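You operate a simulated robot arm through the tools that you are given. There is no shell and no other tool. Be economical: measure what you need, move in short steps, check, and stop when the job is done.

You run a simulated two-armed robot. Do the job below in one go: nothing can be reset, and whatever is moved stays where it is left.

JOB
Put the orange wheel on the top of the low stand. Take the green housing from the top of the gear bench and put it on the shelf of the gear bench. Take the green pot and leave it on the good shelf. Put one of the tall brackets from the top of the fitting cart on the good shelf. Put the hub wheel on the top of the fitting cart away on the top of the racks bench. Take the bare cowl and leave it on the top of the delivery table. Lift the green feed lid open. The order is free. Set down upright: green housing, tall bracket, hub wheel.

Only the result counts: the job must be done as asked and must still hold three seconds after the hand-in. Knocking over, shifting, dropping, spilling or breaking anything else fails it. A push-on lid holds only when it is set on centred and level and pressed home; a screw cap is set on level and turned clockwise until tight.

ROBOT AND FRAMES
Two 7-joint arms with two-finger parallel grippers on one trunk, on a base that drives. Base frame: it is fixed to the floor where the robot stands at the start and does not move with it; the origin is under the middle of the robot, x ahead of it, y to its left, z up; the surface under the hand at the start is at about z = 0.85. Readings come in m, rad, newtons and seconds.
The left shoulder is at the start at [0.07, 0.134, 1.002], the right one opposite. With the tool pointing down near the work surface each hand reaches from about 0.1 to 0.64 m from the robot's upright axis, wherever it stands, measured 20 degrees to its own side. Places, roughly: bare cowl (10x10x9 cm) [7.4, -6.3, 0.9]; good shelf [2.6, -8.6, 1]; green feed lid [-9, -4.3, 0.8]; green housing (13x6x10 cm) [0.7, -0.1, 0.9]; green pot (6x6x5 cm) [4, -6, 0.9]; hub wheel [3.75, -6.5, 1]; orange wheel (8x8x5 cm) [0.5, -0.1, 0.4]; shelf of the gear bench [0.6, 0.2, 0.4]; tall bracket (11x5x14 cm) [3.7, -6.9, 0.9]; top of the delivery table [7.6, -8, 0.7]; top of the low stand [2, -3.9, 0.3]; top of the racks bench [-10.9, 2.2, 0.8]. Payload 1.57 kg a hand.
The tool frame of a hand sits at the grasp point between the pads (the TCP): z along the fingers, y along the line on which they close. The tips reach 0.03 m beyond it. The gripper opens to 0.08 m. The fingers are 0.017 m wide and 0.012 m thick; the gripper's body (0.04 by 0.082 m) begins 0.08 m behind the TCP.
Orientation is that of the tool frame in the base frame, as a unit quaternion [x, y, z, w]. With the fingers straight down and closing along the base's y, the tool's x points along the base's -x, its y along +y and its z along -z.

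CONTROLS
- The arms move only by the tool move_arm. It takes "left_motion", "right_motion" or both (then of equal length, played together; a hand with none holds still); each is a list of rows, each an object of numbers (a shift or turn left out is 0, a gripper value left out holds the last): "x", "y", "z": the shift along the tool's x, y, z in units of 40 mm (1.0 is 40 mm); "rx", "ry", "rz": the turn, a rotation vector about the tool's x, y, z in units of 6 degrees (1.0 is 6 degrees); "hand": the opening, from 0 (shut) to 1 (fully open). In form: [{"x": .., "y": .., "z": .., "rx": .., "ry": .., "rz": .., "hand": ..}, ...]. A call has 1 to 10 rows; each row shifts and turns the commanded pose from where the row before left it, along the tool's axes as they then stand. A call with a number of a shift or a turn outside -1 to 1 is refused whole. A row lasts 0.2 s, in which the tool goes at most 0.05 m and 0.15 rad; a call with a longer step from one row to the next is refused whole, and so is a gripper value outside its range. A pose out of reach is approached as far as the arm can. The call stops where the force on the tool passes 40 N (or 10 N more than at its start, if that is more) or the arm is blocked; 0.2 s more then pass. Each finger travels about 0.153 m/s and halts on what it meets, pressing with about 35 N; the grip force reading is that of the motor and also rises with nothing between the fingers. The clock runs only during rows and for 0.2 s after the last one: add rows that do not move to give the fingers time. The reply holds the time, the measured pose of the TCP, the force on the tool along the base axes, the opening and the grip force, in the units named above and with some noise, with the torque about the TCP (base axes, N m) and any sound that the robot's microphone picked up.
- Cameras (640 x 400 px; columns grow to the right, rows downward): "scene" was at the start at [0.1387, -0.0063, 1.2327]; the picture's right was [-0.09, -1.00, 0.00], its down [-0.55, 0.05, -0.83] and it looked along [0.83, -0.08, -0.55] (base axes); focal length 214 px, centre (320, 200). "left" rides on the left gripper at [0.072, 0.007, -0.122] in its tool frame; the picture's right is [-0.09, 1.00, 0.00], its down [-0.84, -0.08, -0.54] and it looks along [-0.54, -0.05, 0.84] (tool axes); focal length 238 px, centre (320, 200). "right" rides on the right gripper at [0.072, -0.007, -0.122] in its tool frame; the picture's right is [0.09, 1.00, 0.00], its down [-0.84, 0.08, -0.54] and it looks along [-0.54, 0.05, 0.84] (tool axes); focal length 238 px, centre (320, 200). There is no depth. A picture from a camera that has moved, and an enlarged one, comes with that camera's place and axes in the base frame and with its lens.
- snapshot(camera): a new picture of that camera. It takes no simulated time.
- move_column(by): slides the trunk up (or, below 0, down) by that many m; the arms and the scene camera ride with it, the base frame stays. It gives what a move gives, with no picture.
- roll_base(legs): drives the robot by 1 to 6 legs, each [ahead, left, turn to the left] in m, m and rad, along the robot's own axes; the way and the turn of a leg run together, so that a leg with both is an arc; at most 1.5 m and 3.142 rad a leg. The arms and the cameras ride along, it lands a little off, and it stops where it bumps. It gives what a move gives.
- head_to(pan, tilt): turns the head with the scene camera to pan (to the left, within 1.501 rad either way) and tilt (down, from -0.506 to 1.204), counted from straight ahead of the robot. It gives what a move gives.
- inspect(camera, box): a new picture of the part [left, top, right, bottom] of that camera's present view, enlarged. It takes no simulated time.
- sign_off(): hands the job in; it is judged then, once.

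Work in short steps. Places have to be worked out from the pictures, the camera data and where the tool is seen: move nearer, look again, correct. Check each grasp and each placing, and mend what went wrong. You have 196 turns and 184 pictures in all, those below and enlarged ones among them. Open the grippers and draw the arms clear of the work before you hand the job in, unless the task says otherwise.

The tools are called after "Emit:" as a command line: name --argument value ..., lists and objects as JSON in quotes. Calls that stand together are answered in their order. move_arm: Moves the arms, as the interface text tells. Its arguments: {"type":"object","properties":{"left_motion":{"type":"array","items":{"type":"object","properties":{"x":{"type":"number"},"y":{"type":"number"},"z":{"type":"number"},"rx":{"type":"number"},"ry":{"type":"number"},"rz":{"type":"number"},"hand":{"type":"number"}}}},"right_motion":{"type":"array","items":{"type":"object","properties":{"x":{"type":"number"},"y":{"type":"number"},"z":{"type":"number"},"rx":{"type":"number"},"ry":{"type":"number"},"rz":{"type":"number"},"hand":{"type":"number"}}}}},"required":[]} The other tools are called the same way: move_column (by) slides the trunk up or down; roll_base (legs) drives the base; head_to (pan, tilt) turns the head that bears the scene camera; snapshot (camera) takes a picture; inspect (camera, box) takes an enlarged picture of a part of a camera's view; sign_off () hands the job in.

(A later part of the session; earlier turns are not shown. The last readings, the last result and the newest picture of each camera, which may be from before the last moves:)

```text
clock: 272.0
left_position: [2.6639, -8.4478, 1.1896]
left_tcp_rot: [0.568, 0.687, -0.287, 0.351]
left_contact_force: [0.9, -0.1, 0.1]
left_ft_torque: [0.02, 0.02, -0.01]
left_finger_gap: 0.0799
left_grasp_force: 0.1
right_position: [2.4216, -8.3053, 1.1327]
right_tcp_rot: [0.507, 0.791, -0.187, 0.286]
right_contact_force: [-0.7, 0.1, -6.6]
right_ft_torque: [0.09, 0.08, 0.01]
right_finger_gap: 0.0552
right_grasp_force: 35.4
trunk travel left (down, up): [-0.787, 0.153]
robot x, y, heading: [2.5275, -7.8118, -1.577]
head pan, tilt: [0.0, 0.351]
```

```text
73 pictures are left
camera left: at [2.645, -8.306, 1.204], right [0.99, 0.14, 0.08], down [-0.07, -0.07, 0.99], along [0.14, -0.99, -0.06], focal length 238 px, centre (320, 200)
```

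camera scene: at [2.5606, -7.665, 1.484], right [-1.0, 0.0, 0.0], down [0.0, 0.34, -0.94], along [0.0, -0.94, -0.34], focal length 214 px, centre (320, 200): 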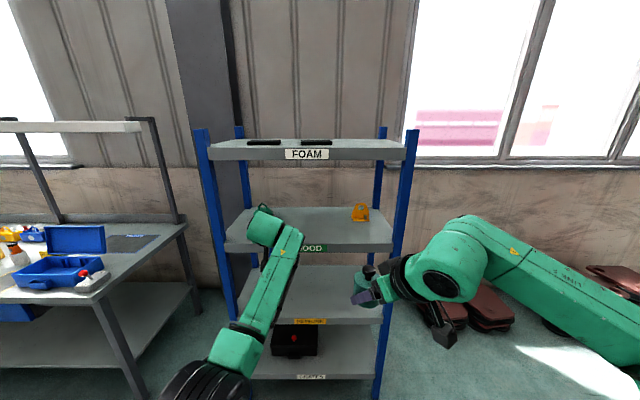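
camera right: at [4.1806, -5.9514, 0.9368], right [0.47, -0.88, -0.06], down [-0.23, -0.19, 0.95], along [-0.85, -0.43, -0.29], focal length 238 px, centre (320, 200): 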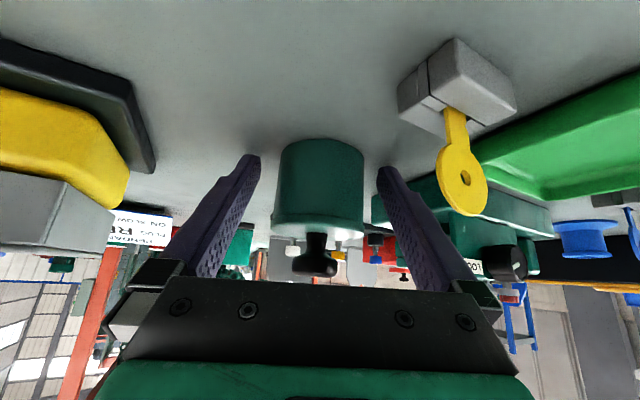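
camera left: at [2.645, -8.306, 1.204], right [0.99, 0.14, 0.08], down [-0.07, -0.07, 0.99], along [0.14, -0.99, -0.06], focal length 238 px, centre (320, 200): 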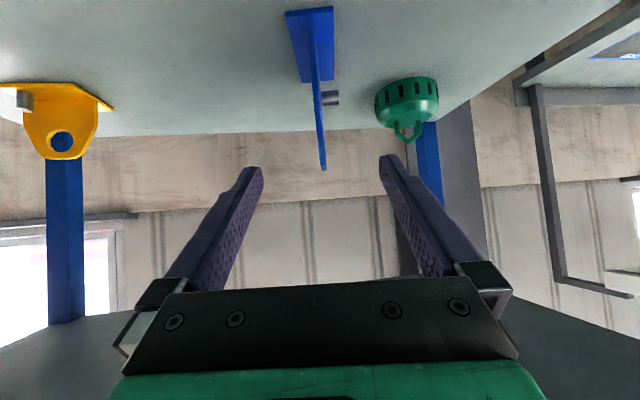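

Bracket stands upright on the GOOD shelf. Retract the left hand, then bring the pot in with the right hand to about [2.51,-8.52].

Emit:
move_arm --left_motion '[{"x": 0.6, "y": 0.19, "z": -0.83}, {"x": 0.6, "y": 0.19, "z": -0.83}, {"x": 0.6, "y": 0.19, "z": -0.83}, {"x": 0.6, "y": 0.19, "z": -0.83}, {"x": 0.6, "y": 0.19, "z": -0.83}]'

Emit:
move_column --by -0.045

Emit:
roll_base --legs '[[0.14, 0.083, 0.005]]'

Emit:
snapshot --camera "right"

Emit:
snapshot --camera "scene"

```text
clock: 273.4
left_position: [2.6942, -8.2512, 1.2294]
left_tcp_rot: [0.526, 0.668, -0.294, 0.437]
left_contact_force: [0.3, -0.5, -0.3]
left_ft_torque: [0.05, -0.01, 0.0]
left_finger_gap: 0.0798
left_grasp_force: 0.0
left hand out of reach, approached as far as the arm can: row 5
right_position: [2.4195, -8.307, 1.1291]
right_tcp_rot: [0.507, 0.792, -0.185, 0.285]
right_contact_force: [0.2, -0.1, -6.7]
right_ft_torque: [0.14, 0.07, 0.0]
right_finger_gap: 0.0552
right_grasp_force: 34.7
trunk travel left (down, up): [-0.787, 0.153]
robot x, y, heading: [2.532, -7.8092, -1.572]
head pan, tilt: [0.0, 0.351]
stopped in row 5 (left hand): the arm was blocked; the commanded pose is now the measured one
```

```text
clock: 274.3
left_position: [2.6929, -8.2494, 1.185]
left_tcp_rot: [0.526, 0.668, -0.294, 0.436]
left_contact_force: [-0.1, 0.7, -0.2]
left_ft_torque: [0.02, 0.02, -0.01]
left_finger_gap: 0.0799
left_grasp_force: 0.1
right_position: [2.421, -8.3059, 1.0868]
right_tcp_rot: [0.507, 0.792, -0.186, 0.286]
right_contact_force: [-0.9, -0.2, -6.7]
right_ft_torque: [0.07, 0.07, 0.0]
right_finger_gap: 0.0553
right_grasp_force: 35.2
trunk travel left (down, up): [-0.742, 0.198]
robot x, y, heading: [2.531, -7.8125, -1.579]
head pan, tilt: [0.0, 0.351]
```

```text
clock: 275.7
left_position: [2.7763, -8.389, 1.1872]
left_tcp_rot: [0.525, 0.669, -0.292, 0.438]
left_contact_force: [0.5, 0.1, -0.3]
left_ft_torque: [-0.01, -0.01, -0.02]
left_finger_gap: 0.0799
left_grasp_force: 0.0
right_position: [2.5045, -8.4466, 1.0878]
right_tcp_rot: [0.505, 0.792, -0.186, 0.287]
right_contact_force: [0.3, 0.1, -6.0]
right_ft_torque: [0.09, 0.06, 0.0]
right_finger_gap: 0.0554
right_grasp_force: 35.0
trunk travel left (down, up): [-0.742, 0.198]
robot x, y, heading: [2.6116, -7.9546, -1.569]
head pan, tilt: [0.0, 0.351]
```

```text
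72 pictures are left
camera right: at [2.4427, -8.3286, 1.1355], right [0.87, 0.48, -0.06], down [0.2, -0.23, 0.95], along [0.45, -0.84, -0.3], focal length 238 px, centre (320, 200)
```

right: 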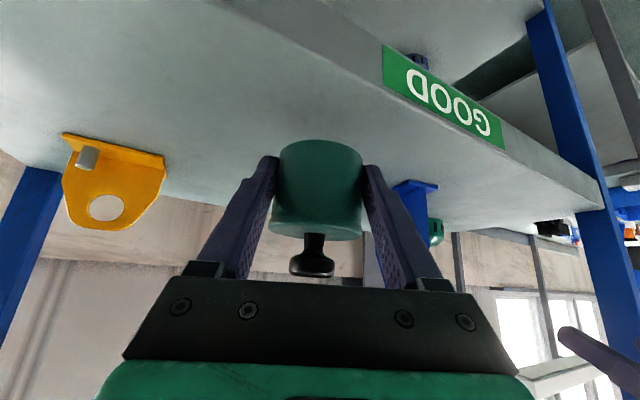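

```text
71 pictures are left
camera scene: at [2.6109, -8.0945, 1.4211], right [-1.0, 0.0, 0.0], down [0.0, 0.34, -0.94], along [0.0, -0.94, -0.34], focal length 214 px, centre (320, 200)
```

scene: 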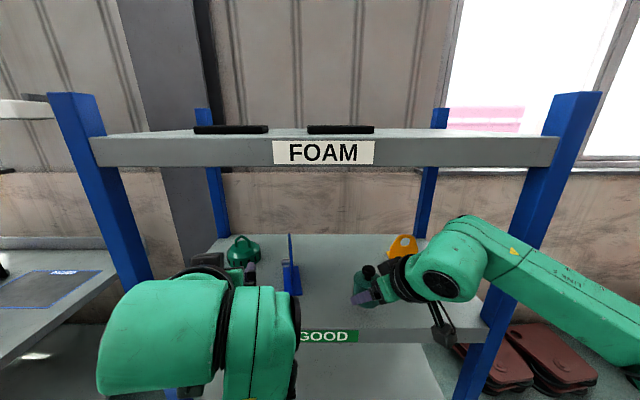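

Pot hovering over the shelf front. Forward 6.5 cm more, then lower.

Emit:
roll_base --legs '[[0.065, 0, 0]]'

Emit:
move_column --by -0.028

Emit:
move_column --by -0.005

```text
clock: 276.7
left_position: [2.7756, -8.4516, 1.1858]
left_tcp_rot: [0.525, 0.667, -0.295, 0.438]
left_contact_force: [-0.4, -0.3, -0.3]
left_ft_torque: [0.03, 0.04, -0.01]
left_finger_gap: 0.08
left_grasp_force: 0.2
right_position: [2.5036, -8.5099, 1.0882]
right_tcp_rot: [0.505, 0.792, -0.188, 0.288]
right_contact_force: [-0.6, -0.1, -6.0]
right_ft_torque: [0.1, 0.04, -0.03]
right_finger_gap: 0.0552
right_grasp_force: 34.6
trunk travel left (down, up): [-0.742, 0.198]
robot x, y, heading: [2.611, -8.0181, -1.57]
head pan, tilt: [0.0, 0.351]
```

```text
clock: 277.4
left_position: [2.7761, -8.4557, 1.1568]
left_tcp_rot: [0.526, 0.669, -0.292, 0.438]
left_contact_force: [-1.1, -1.0, 1.0]
left_ft_torque: [0.02, 0.01, -0.01]
left_finger_gap: 0.0798
left_grasp_force: 0.0
right_position: [2.5039, -8.5132, 1.058]
right_tcp_rot: [0.506, 0.792, -0.184, 0.286]
right_contact_force: [-0.4, 0.0, -6.2]
right_ft_torque: [0.12, 0.05, -0.01]
right_finger_gap: 0.0553
right_grasp_force: 34.9
trunk travel left (down, up): [-0.714, 0.226]
robot x, y, heading: [2.6097, -8.0141, -1.568]
head pan, tilt: [0.0, 0.351]
```

```text
clock: 278.0
left_position: [2.7773, -8.4566, 1.1517]
left_tcp_rot: [0.526, 0.668, -0.292, 0.438]
left_contact_force: [-0.2, -0.7, -0.6]
left_ft_torque: [-0.03, -0.01, 0.02]
left_finger_gap: 0.08
left_grasp_force: 0.2
right_position: [2.5044, -8.512, 1.053]
right_tcp_rot: [0.506, 0.792, -0.187, 0.286]
right_contact_force: [-0.6, 0.2, -6.2]
right_ft_torque: [0.15, 0.07, 0.03]
right_finger_gap: 0.0552
right_grasp_force: 34.9
trunk travel left (down, up): [-0.709, 0.231]
robot x, y, heading: [2.6132, -8.0163, -1.573]
head pan, tilt: [0.0, 0.351]
```

Emit:
move_column --by -0.005

Emit:
move_column --by -0.004

Emit:
snapshot --camera "right"

```text
clock: 278.5
left_position: [2.7765, -8.4555, 1.1477]
left_tcp_rot: [0.527, 0.668, -0.293, 0.437]
left_contact_force: [-1.1, -0.6, -0.2]
left_ft_torque: [0.0, 0.02, 0.0]
left_finger_gap: 0.0799
left_grasp_force: 0.1
right_position: [2.5038, -8.5127, 1.0491]
right_tcp_rot: [0.506, 0.792, -0.187, 0.287]
right_contact_force: [-0.2, -0.5, -4.3]
right_ft_torque: [0.02, 0.06, -0.02]
right_finger_gap: 0.0552
right_grasp_force: 35.0
trunk travel left (down, up): [-0.704, 0.236]
robot x, y, heading: [2.6153, -8.0191, -1.567]
head pan, tilt: [0.0, 0.351]
```

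```text
clock: 279.1
left_position: [2.7761, -8.4545, 1.1434]
left_tcp_rot: [0.525, 0.668, -0.293, 0.438]
left_contact_force: [0.0, -0.9, -0.3]
left_ft_torque: [-0.02, -0.02, 0.0]
left_finger_gap: 0.0801
left_grasp_force: 0.0
right_position: [2.5043, -8.5104, 1.0478]
right_tcp_rot: [0.504, 0.791, -0.189, 0.291]
right_contact_force: [-1.8, -4.9, 15.4]
right_ft_torque: [-0.35, 0.26, 0.01]
right_finger_gap: 0.0556
right_grasp_force: 35.2
trunk travel left (down, up): [-0.7, 0.24]
robot x, y, heading: [2.6122, -8.018, -1.568]
head pan, tilt: [0.0, 0.351]
```

```text
70 pictures are left
camera right: at [2.443, -8.3925, 1.0956], right [0.87, 0.48, -0.07], down [0.2, -0.22, 0.95], along [0.44, -0.85, -0.29], focal length 238 px, centre (320, 200)
```

right: 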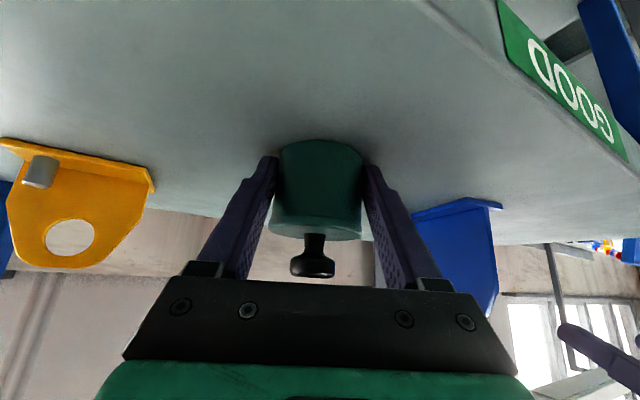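

Pot is on the shelf. Ease up, open and withdraw along the finger axis.

Emit:
move_column --by 0.003

Emit:
move_arm --right_motion '[{"hand": 0.75}, {"hand": 0.95}, {"hand": 0.95}, {"z": -0.4}, {"z": -0.8}, {"z": -0.8}, {"z": -0.8}]'

Emit:
snapshot --camera "right"

```text
clock: 279.6
left_position: [2.777, -8.4551, 1.1467]
left_tcp_rot: [0.525, 0.668, -0.293, 0.438]
left_contact_force: [-0.1, 0.6, 0.4]
left_ft_torque: [0.04, -0.03, -0.06]
left_finger_gap: 0.0799
left_grasp_force: 0.1
right_position: [2.5052, -8.511, 1.0479]
right_tcp_rot: [0.506, 0.791, -0.188, 0.287]
right_contact_force: [-0.6, -5.8, 11.2]
right_ft_torque: [-0.82, 0.0, -0.06]
right_finger_gap: 0.0549
right_grasp_force: 34.8
trunk travel left (down, up): [-0.703, 0.237]
robot x, y, heading: [2.6142, -8.0176, -1.571]
head pan, tilt: [0.0, 0.351]
```

```text
clock: 281.2
left_position: [2.7769, -8.4544, 1.1472]
left_tcp_rot: [0.525, 0.668, -0.293, 0.439]
left_contact_force: [0.4, -0.9, 0.2]
left_ft_torque: [0.02, -0.01, 0.01]
left_finger_gap: 0.0802
left_grasp_force: 0.1
right_position: [2.4734, -8.4451, 1.133]
right_tcp_rot: [0.506, 0.792, -0.187, 0.286]
right_contact_force: [0.6, -0.1, -0.5]
right_ft_torque: [0.0, 0.0, -0.03]
right_finger_gap: 0.0759
right_grasp_force: 0.0
trunk travel left (down, up): [-0.703, 0.237]
robot x, y, heading: [2.6131, -8.0181, -1.572]
head pan, tilt: [0.0, 0.351]
```

```text
69 pictures are left
camera right: at [2.412, -8.3277, 1.1818], right [0.87, 0.48, -0.07], down [0.2, -0.23, 0.95], along [0.44, -0.85, -0.3], focal length 238 px, centre (320, 200)
```

right: 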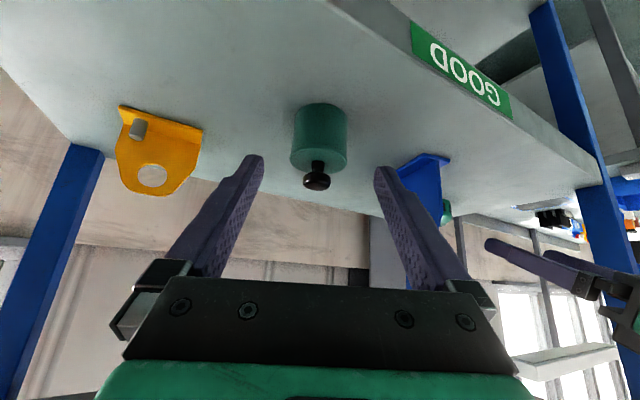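

Pot (lid on) and bracket are both on the GOOD shelf. Next the hub wheel, reachable from the cart's west side: back out, turn east, and set the right hand vertical again.

Emit:
roll_base --legs '[[-0.75, 0, 0], [0, 0, 1.57], [0, 0.85, 0]]'

Emit:
move_arm --right_motion '[{"ry": 1, "hand": 1}, {"ry": 1}, {"ry": 1}, {"ry": 1}, {"ry": 1}, {"ry": 1}, {"ry": 0.67}, {"rz": 1}, {"rz": 1}, {"rz": 1}]'

Emit:
move_arm --right_motion '[{"rz": 1}, {"rz": 0.2}, {}]'

Emit:
head_to --pan 0 --tilt 0.6

Emit:
snapshot --camera "scene"

```text
clock: 293.3
left_position: [2.9929, -6.2312, 1.1461]
left_tcp_rot: [-0.119, 0.842, 0.114, 0.514]
left_contact_force: [0.1, 0.5, 0.6]
left_ft_torque: [0.01, -0.03, 0.01]
left_finger_gap: 0.0802
left_grasp_force: 0.1
right_position: [2.9981, -6.535, 1.1346]
right_tcp_rot: [-0.223, 0.913, 0.079, 0.333]
right_contact_force: [-0.4, -0.3, -0.6]
right_ft_torque: [0.0, 0.04, -0.01]
right_finger_gap: 0.076
right_grasp_force: 0.1
trunk travel left (down, up): [-0.703, 0.237]
robot x, y, heading: [2.5629, -6.4155, 0.046]
head pan, tilt: [0.0, 0.351]
```

```text
clock: 295.5
left_position: [2.9932, -6.2298, 1.1468]
left_tcp_rot: [-0.118, 0.842, 0.113, 0.514]
left_contact_force: [0.5, 0.8, 1.0]
left_ft_torque: [0.01, 0.0, -0.04]
left_finger_gap: 0.0801
left_grasp_force: 0.0
right_position: [2.9995, -6.5332, 1.132]
right_tcp_rot: [-0.08, 0.997, -0.003, 0.0]
right_contact_force: [0.3, -0.7, 0.2]
right_ft_torque: [0.02, 0.03, 0.04]
right_finger_gap: 0.0798
right_grasp_force: 0.1
trunk travel left (down, up): [-0.703, 0.237]
robot x, y, heading: [2.5636, -6.4122, 0.046]
head pan, tilt: [0.0, 0.351]
```

```text
clock: 296.3
left_position: [2.9945, -6.2307, 1.146]
left_tcp_rot: [-0.119, 0.842, 0.113, 0.514]
left_contact_force: [0.1, 0.2, 0.5]
left_ft_torque: [0.02, -0.02, 0.02]
left_finger_gap: 0.08
left_grasp_force: 0.1
right_position: [2.9972, -6.5343, 1.1336]
right_tcp_rot: [-0.018, 1.0, -0.003, 0.001]
right_contact_force: [0.1, 0.1, -0.3]
right_ft_torque: [0.03, 0.07, -0.01]
right_finger_gap: 0.0802
right_grasp_force: 0.1
trunk travel left (down, up): [-0.703, 0.237]
robot x, y, heading: [2.5667, -6.4147, 0.045]
head pan, tilt: [0.0, 0.351]
```

```text
clock: 297.0
left_position: [2.9922, -6.2312, 1.1474]
left_tcp_rot: [-0.119, 0.842, 0.114, 0.514]
left_contact_force: [0.4, -0.7, 0.7]
left_ft_torque: [0.01, -0.02, -0.01]
left_finger_gap: 0.08
left_grasp_force: 0.0
right_position: [2.9982, -6.5341, 1.1344]
right_tcp_rot: [-0.02, 1.0, -0.003, 0.001]
right_contact_force: [-0.2, 0.5, 0.0]
right_ft_torque: [0.02, 0.0, 0.01]
right_finger_gap: 0.0799
right_grasp_force: 0.1
trunk travel left (down, up): [-0.703, 0.237]
robot x, y, heading: [2.5602, -6.4182, 0.045]
head pan, tilt: [0.0, 0.6]
```

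```text
68 pictures are left
camera scene: at [2.7028, -6.4067, 1.3593], right [0.05, -1.0, 0.0], down [-0.56, -0.03, -0.83], along [0.82, 0.04, -0.56], focal length 214 px, centre (320, 200)
```

scene: 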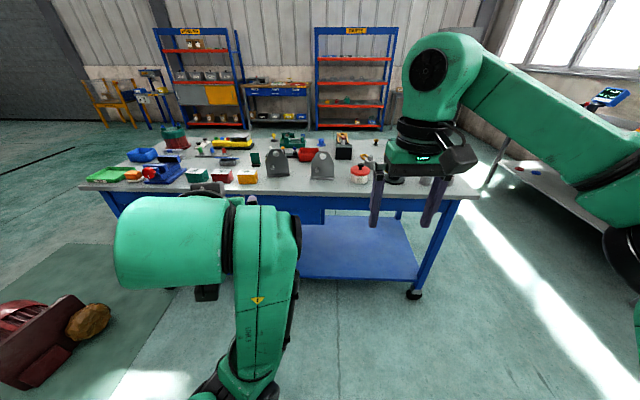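

Cart west edge at x≈3.50. Drive ahead 0.63 m to reach over the hub wheel with the right hand.

Emit:
roll_base --legs '[[0.6, -0.08, -0.045]]'

Emit:
snapshot --camera "right"

Emit:
snapshot --camera "scene"

```text
clock: 300.4
left_position: [3.5927, -6.3189, 1.1471]
left_tcp_rot: [-0.1, 0.844, 0.102, 0.517]
left_contact_force: [0.9, 0.3, 0.1]
left_ft_torque: [0.01, 0.01, -0.01]
left_finger_gap: 0.0801
left_grasp_force: 0.1
right_position: [3.5837, -6.6223, 1.1337]
right_tcp_rot: [0.004, 1.0, -0.002, 0.001]
right_contact_force: [-0.6, -0.2, 0.5]
right_ft_torque: [-0.03, -0.01, 0.01]
right_finger_gap: 0.0801
right_grasp_force: 0.0
trunk travel left (down, up): [-0.703, 0.237]
robot x, y, heading: [3.1523, -6.4833, 0.002]
head pan, tilt: [0.0, 0.6]
```

```text
67 pictures are left
camera right: at [3.5122, -6.6284, 1.2565], right [-0.08, 1.0, -0.01], down [0.84, 0.07, 0.54], along [0.54, 0.04, -0.84], focal length 238 px, centre (320, 200)
```

right: 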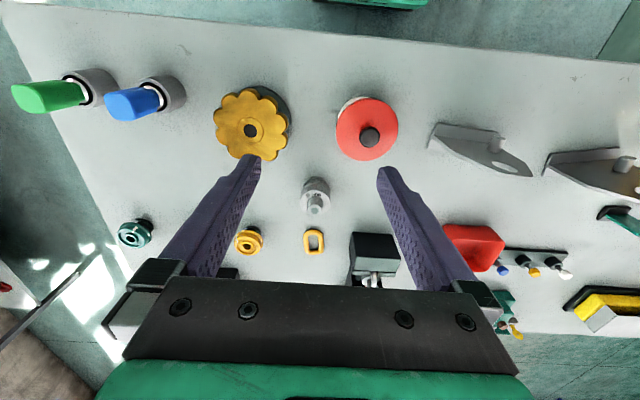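

```text
66 pictures are left
camera scene: at [3.2935, -6.4812, 1.3593], right [0.0, -1.0, 0.0], down [-0.56, 0.0, -0.83], along [0.83, 0.0, -0.56], focal length 214 px, centre (320, 200)
```

scene: 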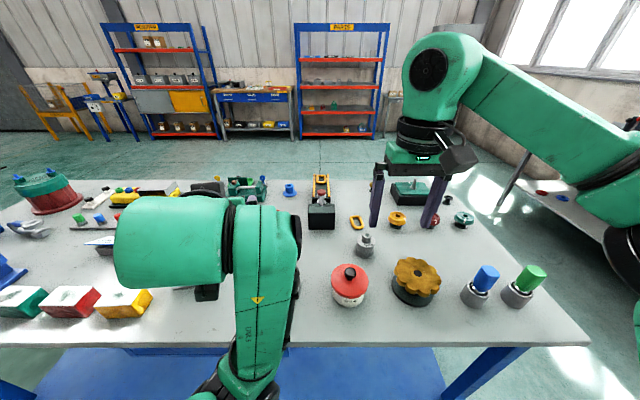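

Hub wheel at [3.73,-6.617]. Move over it and lower to z≈1.0 for a look.

Emit:
move_arm --right_motion '[{"x": -0.93}, {"x": -0.93}, {"x": -0.93}, {"x": -0.9, "y": 0.13}, {"z": 0.9}, {"z": 0.9}, {"z": 0.9}, {}]'

Emit:
inspect --camera "right" --box '[220, 70, 420, 280]'

```text
clock: 302.2
left_position: [3.5913, -6.3192, 1.1469]
left_tcp_rot: [-0.1, 0.844, 0.103, 0.517]
left_contact_force: [0.3, 0.7, -0.2]
left_ft_torque: [-0.01, 0.0, 0.02]
left_finger_gap: 0.0803
left_grasp_force: 0.0
right_position: [3.7147, -6.6239, 1.0203]
right_tcp_rot: [0.005, 1.0, -0.002, 0.001]
right_contact_force: [0.0, -0.8, 0.3]
right_ft_torque: [-0.02, 0.03, 0.01]
right_finger_gap: 0.0799
right_grasp_force: 0.0
right hand out of reach, approached as far as the arm can: row 4
trunk travel left (down, up): [-0.703, 0.237]
robot x, y, heading: [3.1584, -6.482, 0.001]
head pan, tilt: [0.0, 0.6]
```

```text
1.90 times, centred on (320, 175) of right
camera zoom: at [3.644, -6.6303, 1.1438], right [-0.08, 1.0, -0.01], down [0.84, 0.07, 0.54], along [0.54, 0.04, -0.84], focal length 454 px, centre (320, 248)
```

zoom: 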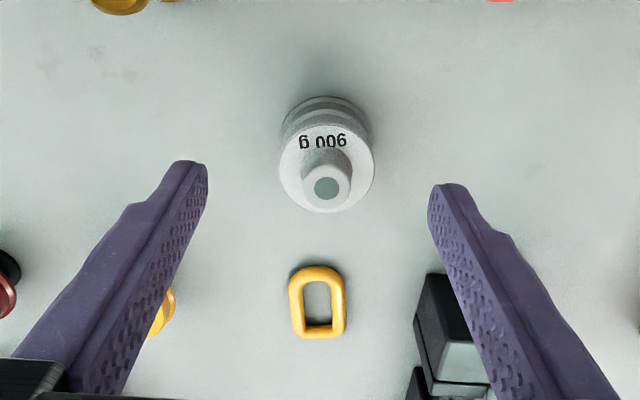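

The grey part reads "900 g" – a weight, not a wheel. Don't take it; lift the hand away and examine the other candidates from this side.

Emit:
move_arm --right_motion '[{"z": -0.9}, {"z": -0.9}, {"z": -0.9}, {"x": 0.9}, {"x": 0.9}, {"x": 0.9}]'

Emit:
inspect --camera "scene" --box '[270, 165, 370, 245]'

Emit:
inspect --camera "right" --box '[100, 60, 460, 290]'

```text
clock: 303.6
left_position: [3.5914, -6.318, 1.1467]
left_tcp_rot: [-0.101, 0.844, 0.102, 0.517]
left_contact_force: [-0.4, 0.6, 0.1]
left_ft_torque: [0.03, -0.02, 0.01]
left_finger_gap: 0.0798
left_grasp_force: 0.0
right_position: [3.6058, -6.6189, 1.1323]
right_tcp_rot: [0.005, 1.0, -0.002, 0.002]
right_contact_force: [-0.7, 0.4, 0.4]
right_ft_torque: [0.01, -0.04, -0.01]
right_finger_gap: 0.0798
right_grasp_force: 0.0
trunk travel left (down, up): [-0.703, 0.237]
robot x, y, heading: [3.1527, -6.4849, -0.003]
head pan, tilt: [0.0, 0.6]
```

```text
5.00 times, centred on (320, 205) of scene
camera zoom: at [3.2924, -6.4811, 1.3594], right [0.0, -1.0, 0.0], down [-0.56, 0.0, -0.83], along [0.83, 0.0, -0.56], focal length 1072 px, centre (320, 175)
```

zoom: 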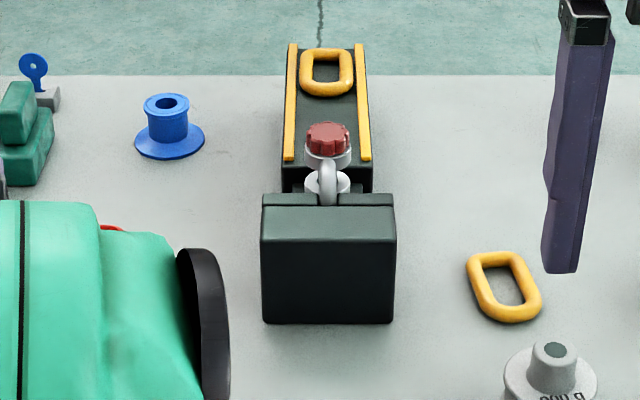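

```text
1.74 times, centred on (280, 175) of right
camera zoom: at [3.535, -6.6245, 1.2552], right [-0.08, 1.0, -0.01], down [0.84, 0.07, 0.54], along [0.54, 0.04, -0.84], focal length 414 px, centre (390, 244)
```

zoom: 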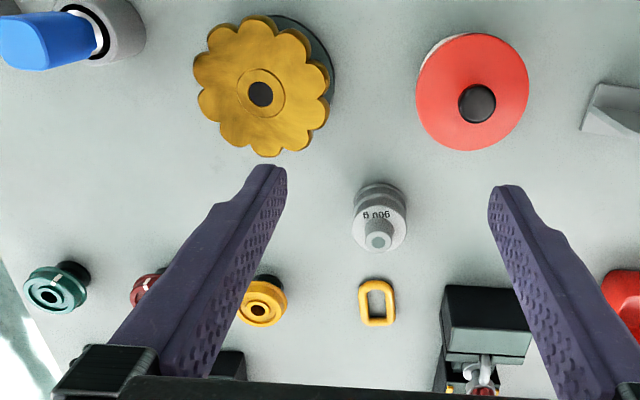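

Let me read labels on the surroundings for a hint about what "hub wheel" means: zoom on the racks behind and the wheels' group.

Emit:
inspect --camera "scene" --box '[100, 15, 400, 145]'

Emit:
inspect --camera "scene" --box '[375, 175, 555, 315]'

```text
2.13 times, centred on (250, 80) of scene
camera zoom: at [3.2924, -6.4811, 1.3594], right [0.0, -1.0, 0.0], down [-0.56, 0.0, -0.83], along [0.83, 0.0, -0.56], focal length 458 px, centre (469, 456)
```

zoom: 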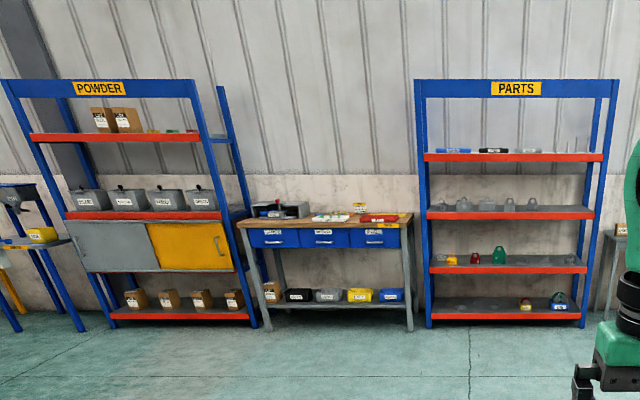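

```text
2.86 times, centred on (465, 245) of scene
camera zoom: at [3.2924, -6.4811, 1.3594], right [0.0, -1.0, 0.0], down [-0.56, 0.0, -0.83], along [0.83, 0.0, -0.56], focal length 613 px, centre (-94, 71)
```

zoom: 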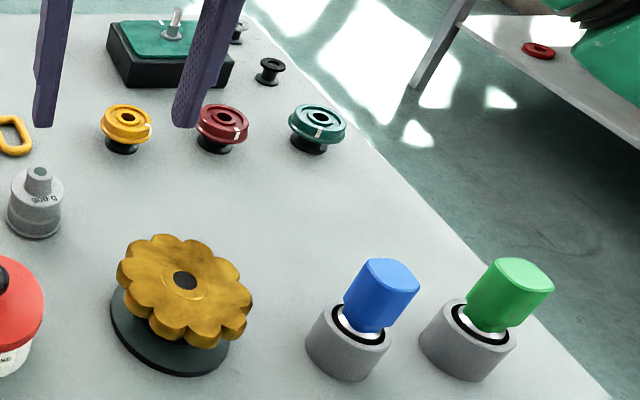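

Zoom at the PARTS rack, which may show the part family (brackets, cowls, wheels).

Emit:
inspect --camera "scene" --box '[297, 80, 387, 166]'

Emit:
inspect --camera "scene" --box '[275, 170, 305, 205]'

```text
4.65 times, centred on (342, 123) of scene
camera zoom: at [3.2924, -6.4811, 1.3594], right [0.0, -1.0, 0.0], down [-0.56, 0.0, -0.83], along [0.83, 0.0, -0.56], focal length 998 px, centre (218, 558)
```

zoom: 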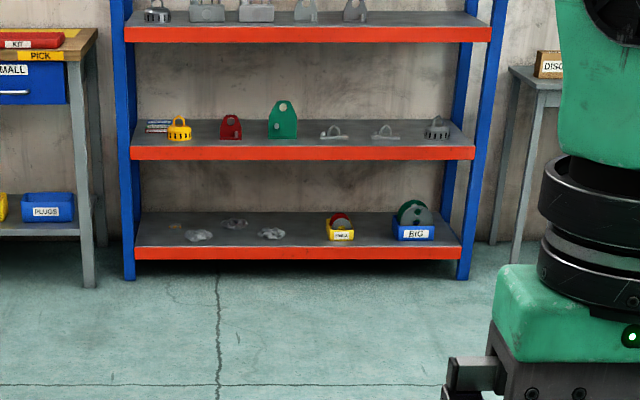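

```text
11.43 times, centred on (290, 188) of scene
camera zoom: at [3.2924, -6.4811, 1.3594], right [0.0, -1.0, 0.0], down [-0.56, 0.0, -0.83], along [0.83, 0.0, -0.56], focal length 2451 px, centre (663, 343)
```

zoom: 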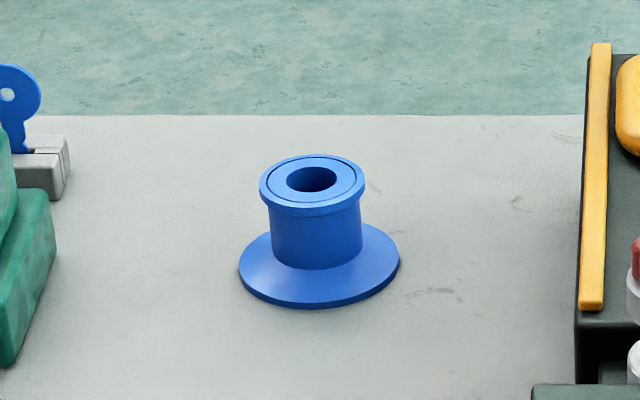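

Look closer at the stepped grey part, the big scalloped wheel and the jar for markings.

Emit:
inspect --camera "right" --box '[290, 155, 350, 215]'

Emit:
inspect --camera "right" --box '[200, 65, 300, 150]'

Emit:
inspect --camera "right" --box '[100, 200, 280, 290]'

```text
6.67 times, centred on (320, 185) of right
camera zoom: at [3.535, -6.6245, 1.2552], right [-0.08, 1.0, -0.01], down [0.84, 0.07, 0.54], along [0.54, 0.04, -0.84], focal length 1589 px, centre (320, 300)
```

zoom: 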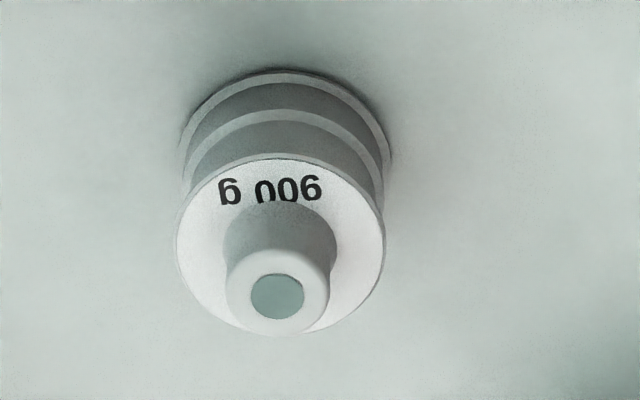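

```text
4.71 times, centred on (250, 108) of right
camera zoom: at [3.535, -6.6245, 1.2552], right [-0.08, 1.0, -0.01], down [0.84, 0.07, 0.54], along [0.54, 0.04, -0.84], focal length 1122 px, centre (649, 635)
```

zoom: 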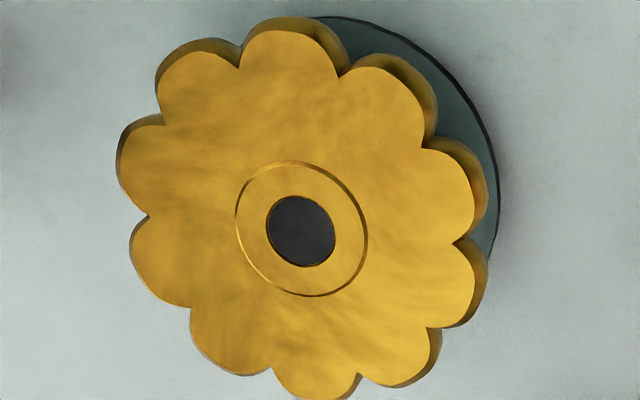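

```text
3.56 times, centred on (190, 245) of right
camera zoom: at [3.535, -6.6245, 1.2552], right [-0.08, 1.0, -0.01], down [0.84, 0.07, 0.54], along [0.54, 0.04, -0.84], focal length 848 px, centre (782, 40)
```

zoom: 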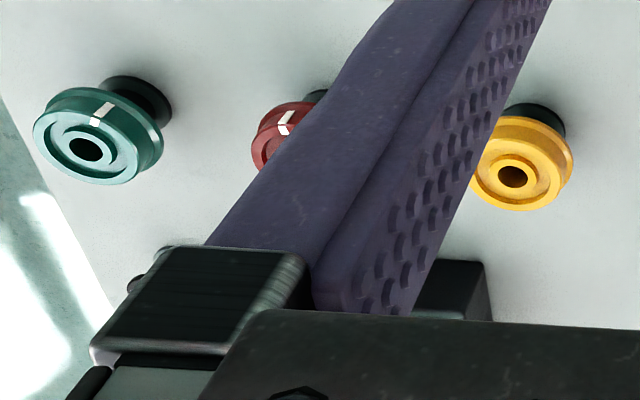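

The grey stepped part is the only one matching the given spot and being taller than wide (hence "set down upright"), with the same flange‑step‑peg form as the orange wheel, so I take it as the hub wheel. Move the base 5 cm closer and come over it.

Emit:
roll_base --legs '[[0.05, 0, 0]]'

Emit:
move_arm --right_motion '[{"z": 0.8}, {"z": 0.8}, {"z": 0.8}, {"x": -0.7}, {"x": -0.7}, {"x": -0.6}, {"z": 0.2}, {}]'

Emit:
snapshot --camera "right"

```text
clock: 304.5
left_position: [3.6398, -6.3181, 1.1489]
left_tcp_rot: [-0.1, 0.843, 0.101, 0.519]
left_contact_force: [0.2, 0.6, 1.0]
left_ft_torque: [-0.02, -0.01, -0.01]
left_finger_gap: 0.0796
left_grasp_force: 0.1
right_position: [3.6562, -6.6194, 1.1332]
right_tcp_rot: [0.005, 1.0, -0.002, 0.003]
right_contact_force: [-1.1, 0.0, -0.3]
right_ft_torque: [0.02, -0.01, -0.01]
right_finger_gap: 0.08
right_grasp_force: 0.0
trunk travel left (down, up): [-0.703, 0.237]
robot x, y, heading: [3.2084, -6.4808, -0.003]
head pan, tilt: [0.0, 0.6]
```

```text
clock: 306.3
left_position: [3.6432, -6.3189, 1.1455]
left_tcp_rot: [-0.101, 0.844, 0.103, 0.517]
left_contact_force: [-0.4, 0.3, -1.5]
left_ft_torque: [-0.01, -0.02, 0.01]
left_finger_gap: 0.0799
left_grasp_force: 0.0
right_position: [3.7414, -6.619, 1.0273]
right_tcp_rot: [0.005, 1.0, -0.003, 0.001]
right_contact_force: [0.4, -0.7, 0.2]
right_ft_torque: [0.02, 0.01, -0.01]
right_finger_gap: 0.0798
right_grasp_force: 0.0
trunk travel left (down, up): [-0.703, 0.237]
robot x, y, heading: [3.2063, -6.4856, 0.006]
head pan, tilt: [0.0, 0.6]
```

```text
55 pictures are left
camera right: at [3.6687, -6.6256, 1.1497], right [-0.08, 1.0, -0.01], down [0.84, 0.07, 0.54], along [0.54, 0.04, -0.84], focal length 238 px, centre (320, 200)
```

right: 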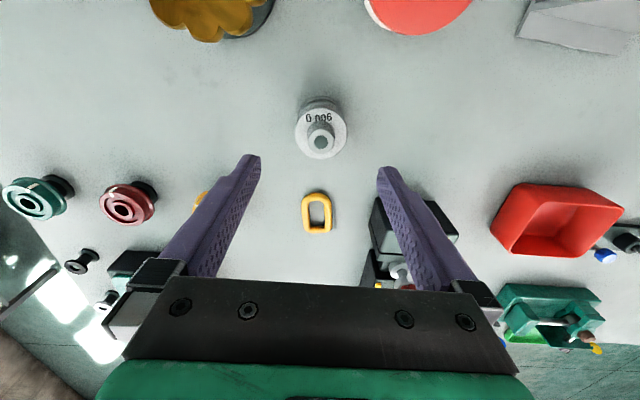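

Centre [3.746,-6.619]. Small correction and descend to z≈0.892, then close.

Emit:
move_arm --right_motion '[{"x": -0.13, "z": 0.6}, {"z": 0.8}, {"z": 0.8}, {"z": 0.7}, {"z": 0.48}, {}]'

Emit:
snapshot --camera "right"

```text
clock: 307.7
left_position: [3.6422, -6.3183, 1.1471]
left_tcp_rot: [-0.1, 0.844, 0.102, 0.518]
left_contact_force: [-0.2, 0.0, 0.5]
left_ft_torque: [0.02, -0.02, 0.0]
left_finger_gap: 0.0801
left_grasp_force: 0.0
right_position: [3.742, -6.6227, 0.8918]
right_tcp_rot: [0.005, 1.0, -0.002, 0.001]
right_contact_force: [-0.3, 0.6, 0.5]
right_ft_torque: [-0.01, 0.0, -0.02]
right_finger_gap: 0.0799
right_grasp_force: 0.1
trunk travel left (down, up): [-0.703, 0.237]
robot x, y, heading: [3.2055, -6.4861, 0.003]
head pan, tilt: [0.0, 0.6]
```

```text
54 pictures are left
camera right: at [3.6713, -6.6276, 1.014], right [-0.08, 1.0, -0.01], down [0.84, 0.07, 0.54], along [0.54, 0.04, -0.84], focal length 238 px, centre (320, 200)
```

right: 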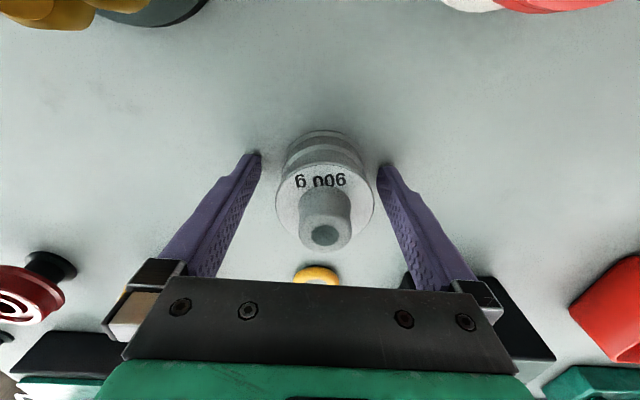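

Centred. Close and lift gently.

Emit:
move_arm --right_motion '[{"hand": 0.6}, {"hand": 0}, {"hand": 0}, {"hand": 0}, {"z": -0.15}, {"z": -0.3}, {"z": -0.4}, {}]'

Emit:
snapshot --camera "right"

```text
clock: 309.5
left_position: [3.6449, -6.3202, 1.1457]
left_tcp_rot: [-0.1, 0.845, 0.103, 0.516]
left_contact_force: [0.4, 0.1, 0.3]
left_ft_torque: [0.02, 0.02, 0.02]
left_finger_gap: 0.08
left_grasp_force: 0.0
right_position: [3.7454, -6.6213, 0.9267]
right_tcp_rot: [0.005, 1.0, -0.002, -0.001]
right_contact_force: [-0.7, -0.2, -8.6]
right_ft_torque: [0.01, 0.03, -0.04]
right_finger_gap: 0.0588
right_grasp_force: 34.9
trunk travel left (down, up): [-0.703, 0.237]
robot x, y, heading: [3.2045, -6.4836, -0.001]
head pan, tilt: [0.0, 0.6]
```

```text
53 pictures are left
camera right: at [3.6745, -6.6271, 1.049], right [-0.08, 1.0, -0.01], down [0.84, 0.07, 0.54], along [0.54, 0.04, -0.84], focal length 238 px, centre (320, 200)
```

right: 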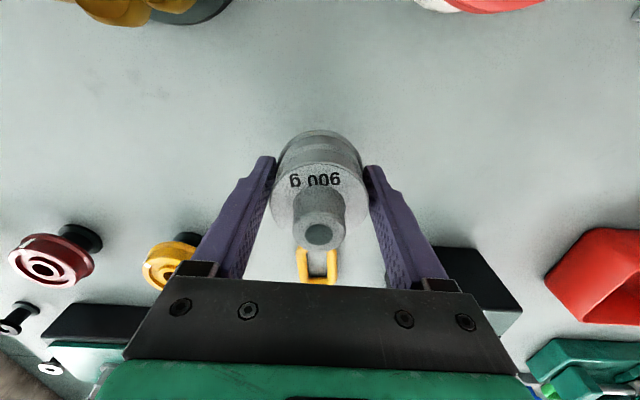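

Held: ≈0.88 kg. Lift clear, level the left hand attitude, and back away from the cart.

Emit:
move_arm --right_motion '[{"z": -0.8}, {"z": -0.8}, {"z": -0.8}, {"z": -0.6, "x": 0.4}, {"x": 0.5}]' --left_motion '[{"rx": 0.86, "ry": 0.49, "rz": 0.27}, {"rx": 0.86, "ry": 0.49, "rz": 0.27}, {"rx": 0.86, "ry": 0.49, "rz": 0.27}, {}, {}]'

Emit:
roll_base --legs '[[-0.65, 0, 0], [0, -1.12, 0], [1.5, 0, 0], [1.3, 0, 0]]'

Emit:
head_to --pan 0.1 --tilt 0.3

Emit:
snapshot --camera "scene"

```text
clock: 310.9
left_position: [3.6759, -6.2939, 1.1085]
left_tcp_rot: [-0.009, 0.888, 0.055, 0.456]
left_contact_force: [0.3, 0.8, 0.2]
left_ft_torque: [-0.01, -0.01, -0.03]
left_finger_gap: 0.08
left_grasp_force: 0.0
left hand out of reach, approached as far as the arm can: row 2, 3
right_position: [3.71, -6.6167, 1.0463]
right_tcp_rot: [0.004, 1.0, -0.004, -0.001]
right_contact_force: [0.4, 0.0, -8.4]
right_ft_torque: [-0.01, 0.0, 0.0]
right_finger_gap: 0.0589
right_grasp_force: 35.1
trunk travel left (down, up): [-0.703, 0.237]
robot x, y, heading: [3.2042, -6.486, -0.001]
head pan, tilt: [0.0, 0.6]
stopped in row 5 (left hand): the arm was blocked; the commanded pose is now the measured one
```

```text
clock: 333.1
left_position: [5.8406, -7.3193, 1.1093]
left_tcp_rot: [-0.036, 0.888, 0.069, 0.454]
left_contact_force: [0.1, -0.6, -0.3]
left_ft_torque: [0.0, 0.0, 0.01]
left_finger_gap: 0.0799
left_grasp_force: 0.0
right_position: [5.8949, -7.638, 1.0473]
right_tcp_rot: [-0.026, 1.0, -0.003, -0.001]
right_contact_force: [0.7, 0.3, -8.5]
right_ft_torque: [0.0, 0.05, -0.01]
right_finger_gap: 0.0587
right_grasp_force: 34.7
trunk travel left (down, up): [-0.703, 0.237]
robot x, y, heading: [5.386, -7.5357, 0.055]
head pan, tilt: [0.0, 0.6]
```

```text
clock: 333.9
left_position: [5.8407, -7.3183, 1.1088]
left_tcp_rot: [-0.038, 0.888, 0.071, 0.454]
left_contact_force: [-0.4, 0.2, 0.0]
left_ft_torque: [0.01, -0.02, 0.0]
left_finger_gap: 0.0803
left_grasp_force: 0.0
right_position: [5.8952, -7.6382, 1.046]
right_tcp_rot: [-0.026, 1.0, -0.002, 0.0]
right_contact_force: [0.0, -0.9, -8.6]
right_ft_torque: [0.0, -0.01, 0.0]
right_finger_gap: 0.059
right_grasp_force: 35.0
trunk travel left (down, up): [-0.703, 0.237]
robot x, y, heading: [5.3841, -7.5375, 0.063]
head pan, tilt: [0.099, 0.3]
```

```text
52 pictures are left
camera scene: at [5.528, -7.5166, 1.3864], right [0.16, -0.99, 0.0], down [-0.29, -0.05, -0.95], along [0.94, 0.15, -0.3], focal length 214 px, centre (320, 200)
```

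scene: 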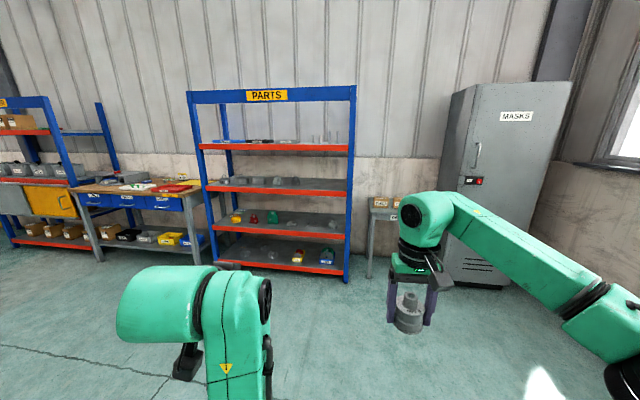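

The bare cowl's place falls on the PARTS rack's second shelf, left end; the delivery table is the small grey table right of it. Zoom in.

Emit:
inspect --camera "scene" --box '[195, 140, 355, 240]'

Emit:
inspect --camera "scene" --box '[350, 180, 440, 290]'

```text
4.00 times, centred on (275, 190) of scene
camera zoom: at [5.528, -7.5166, 1.3864], right [0.16, -0.99, 0.0], down [-0.29, -0.05, -0.95], along [0.94, 0.15, -0.3], focal length 858 px, centre (500, 240)
```

zoom: 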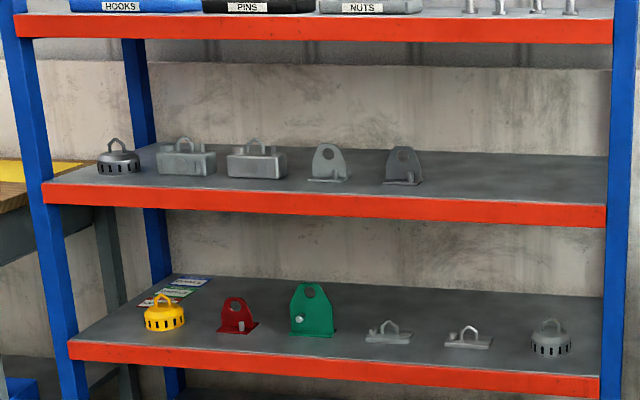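

```text
3.64 times, centred on (395, 235) of scene
camera zoom: at [5.528, -7.5166, 1.3864], right [0.16, -0.99, 0.0], down [-0.29, -0.05, -0.95], along [0.94, 0.15, -0.3], focal length 780 px, centre (47, 73)
```

zoom: 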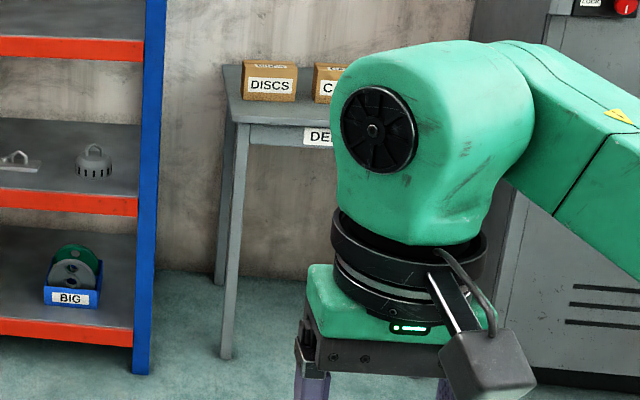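

The bare (grey) cowl with top handle is at the left end of shelf 2. Drive nearer.

Emit:
roll_base --legs '[[0, 0, -0.06], [0, 1.15, 0], [0.75, 0, 0]]'

Emit:
head_to --pan 0.1 --tilt 0.35

Emit:
snapshot --camera "scene"

Emit:
snapshot --camera "left"

```text
clock: 343.9
left_position: [6.6034, -6.1802, 1.1084]
left_tcp_rot: [-0.018, 0.888, 0.061, 0.455]
left_contact_force: [-0.2, -0.5, -0.3]
left_ft_torque: [0.01, 0.01, 0.03]
left_finger_gap: 0.08
left_grasp_force: 0.0
right_position: [6.6437, -6.5032, 1.0477]
right_tcp_rot: [-0.004, 1.0, -0.003, 0.0]
right_contact_force: [-0.1, 0.2, -8.4]
right_ft_torque: [0.01, 0.0, -0.02]
right_finger_gap: 0.0588
right_grasp_force: 35.2
trunk travel left (down, up): [-0.703, 0.237]
robot x, y, heading: [6.1391, -6.3789, 0.016]
head pan, tilt: [0.099, 0.3]
```

```text
clock: 344.5
left_position: [6.6038, -6.1809, 1.1092]
left_tcp_rot: [-0.018, 0.888, 0.062, 0.455]
left_contact_force: [0.1, -0.7, -0.3]
left_ft_torque: [-0.01, 0.01, 0.03]
left_finger_gap: 0.0801
left_grasp_force: 0.1
right_position: [6.6446, -6.5029, 1.045]
right_tcp_rot: [-0.004, 1.0, -0.004, 0.0]
right_contact_force: [0.7, 0.3, -8.7]
right_ft_torque: [-0.02, 0.0, -0.02]
right_finger_gap: 0.0589
right_grasp_force: 34.9
trunk travel left (down, up): [-0.703, 0.237]
robot x, y, heading: [6.1347, -6.3804, 0.016]
head pan, tilt: [0.099, 0.351]
```

```text
49 pictures are left
camera scene: at [6.2823, -6.3645, 1.3818], right [0.12, -0.99, 0.0], down [-0.34, -0.04, -0.94], along [0.93, 0.11, -0.34], focal length 214 px, centre (320, 200)
```

scene: 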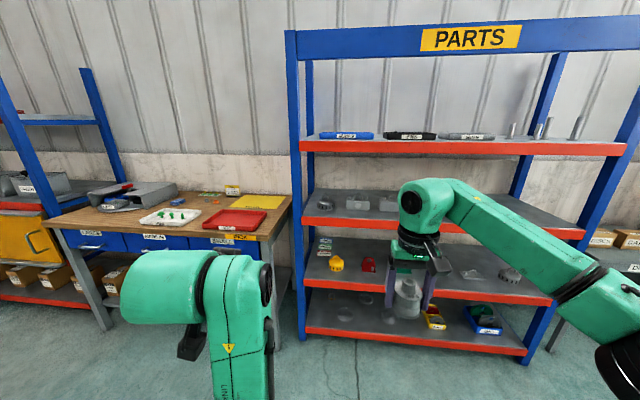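

```text
48 pictures are left
camera left: at [6.4638, -6.1858, 1.1213], right [-0.03, 0.99, 0.17], down [0.06, -0.16, 0.98], along [1.0, 0.04, -0.05], focal length 238 px, centre (320, 200)
```

left: 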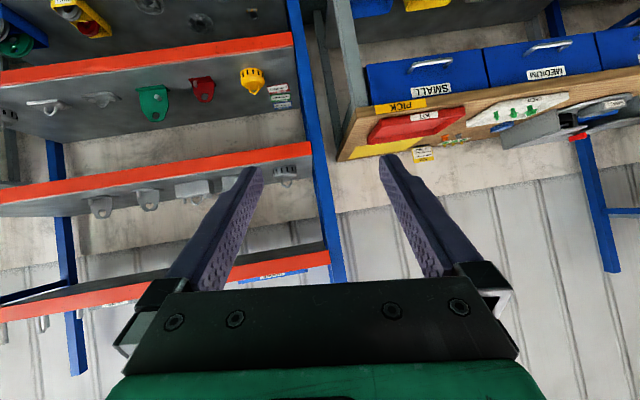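

Straighten the left hand, tuck the right hand (with the hub wheel) back, and move 0.3 m closer for a precise look.

Emit:
move_arm --right_motion '[{"x": 0.9}, {"x": 0.9}, {"x": 0.9}, {"x": 0.9}, {"x": 0.9}, {"x": 0.5}]' --left_motion '[{"x": -0.5, "z": 0.7}, {"x": -0.5, "z": 0.7}, {"rx": 0.6, "ry": 0.02, "rz": -0.12}, {"rx": 0.6, "ry": 0.02, "rz": -0.12}, {}, {}]'

Emit:
roll_base --legs '[[0.28, 0, -0.016]]'

Emit:
snapshot --camera "left"

Emit:
inspect --camera "scene" --box '[260, 160, 460, 290]'

```text
clock: 345.9
left_position: [6.672, -6.1742, 1.1096]
left_tcp_rot: [0.0, 0.891, -0.002, 0.455]
left_contact_force: [0.5, 0.2, 0.4]
left_ft_torque: [0.01, -0.01, -0.01]
left_finger_gap: 0.0801
left_grasp_force: 0.1
right_position: [6.4431, -6.5047, 1.046]
right_tcp_rot: [-0.005, 1.0, -0.003, 0.001]
right_contact_force: [-0.6, 0.1, -8.3]
right_ft_torque: [0.02, 0.01, 0.01]
right_finger_gap: 0.0586
right_grasp_force: 35.1
trunk travel left (down, up): [-0.703, 0.237]
robot x, y, heading: [6.1374, -6.3779, 0.018]
head pan, tilt: [0.099, 0.351]
```

```text
clock: 347.9
left_position: [6.9577, -6.1821, 1.1105]
left_tcp_rot: [0.008, 0.891, -0.006, 0.454]
left_contact_force: [0.2, 0.5, 0.0]
left_ft_torque: [-0.02, -0.02, -0.02]
left_finger_gap: 0.08
left_grasp_force: 0.1
right_position: [6.7226, -6.5085, 1.0474]
right_tcp_rot: [0.004, 1.0, -0.002, 0.001]
right_contact_force: [0.3, -1.2, -8.2]
right_ft_torque: [-0.03, 0.03, -0.04]
right_finger_gap: 0.0587
right_grasp_force: 35.0
trunk travel left (down, up): [-0.703, 0.237]
robot x, y, heading: [6.42, -6.3755, -0.003]
head pan, tilt: [0.099, 0.351]
```

```text
47 pictures are left
camera left: at [6.817, -6.1728, 1.1231], right [0.07, 0.99, 0.07], down [0.05, -0.08, 1.0], along [1.0, -0.07, -0.06], focal length 238 px, centre (320, 200)
```

left: 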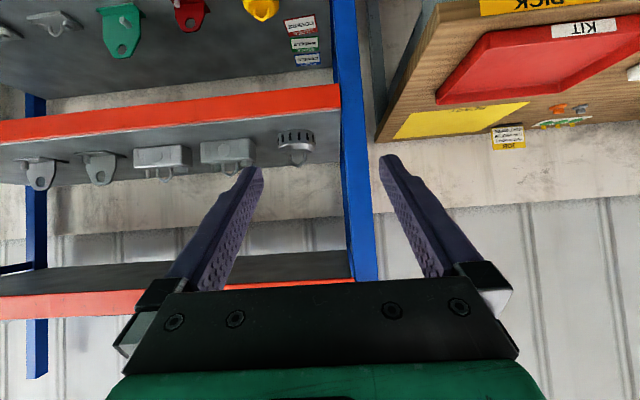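

```text
3.08 times, centred on (360, 225) of scene
camera zoom: at [6.5617, -6.3654, 1.382], right [0.1, -1.0, 0.0], down [-0.34, -0.03, -0.94], along [0.93, 0.09, -0.34], focal length 660 px, centre (197, 123)
```

zoom: 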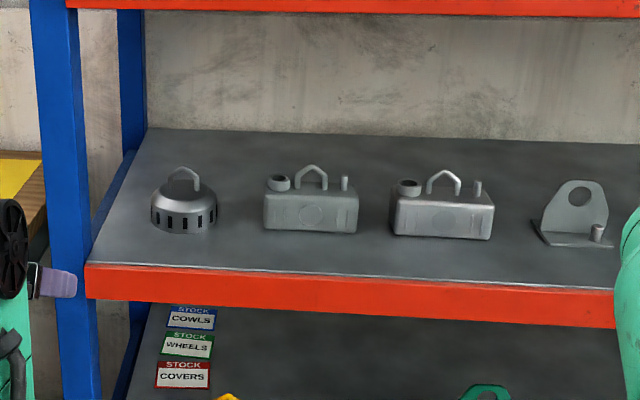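

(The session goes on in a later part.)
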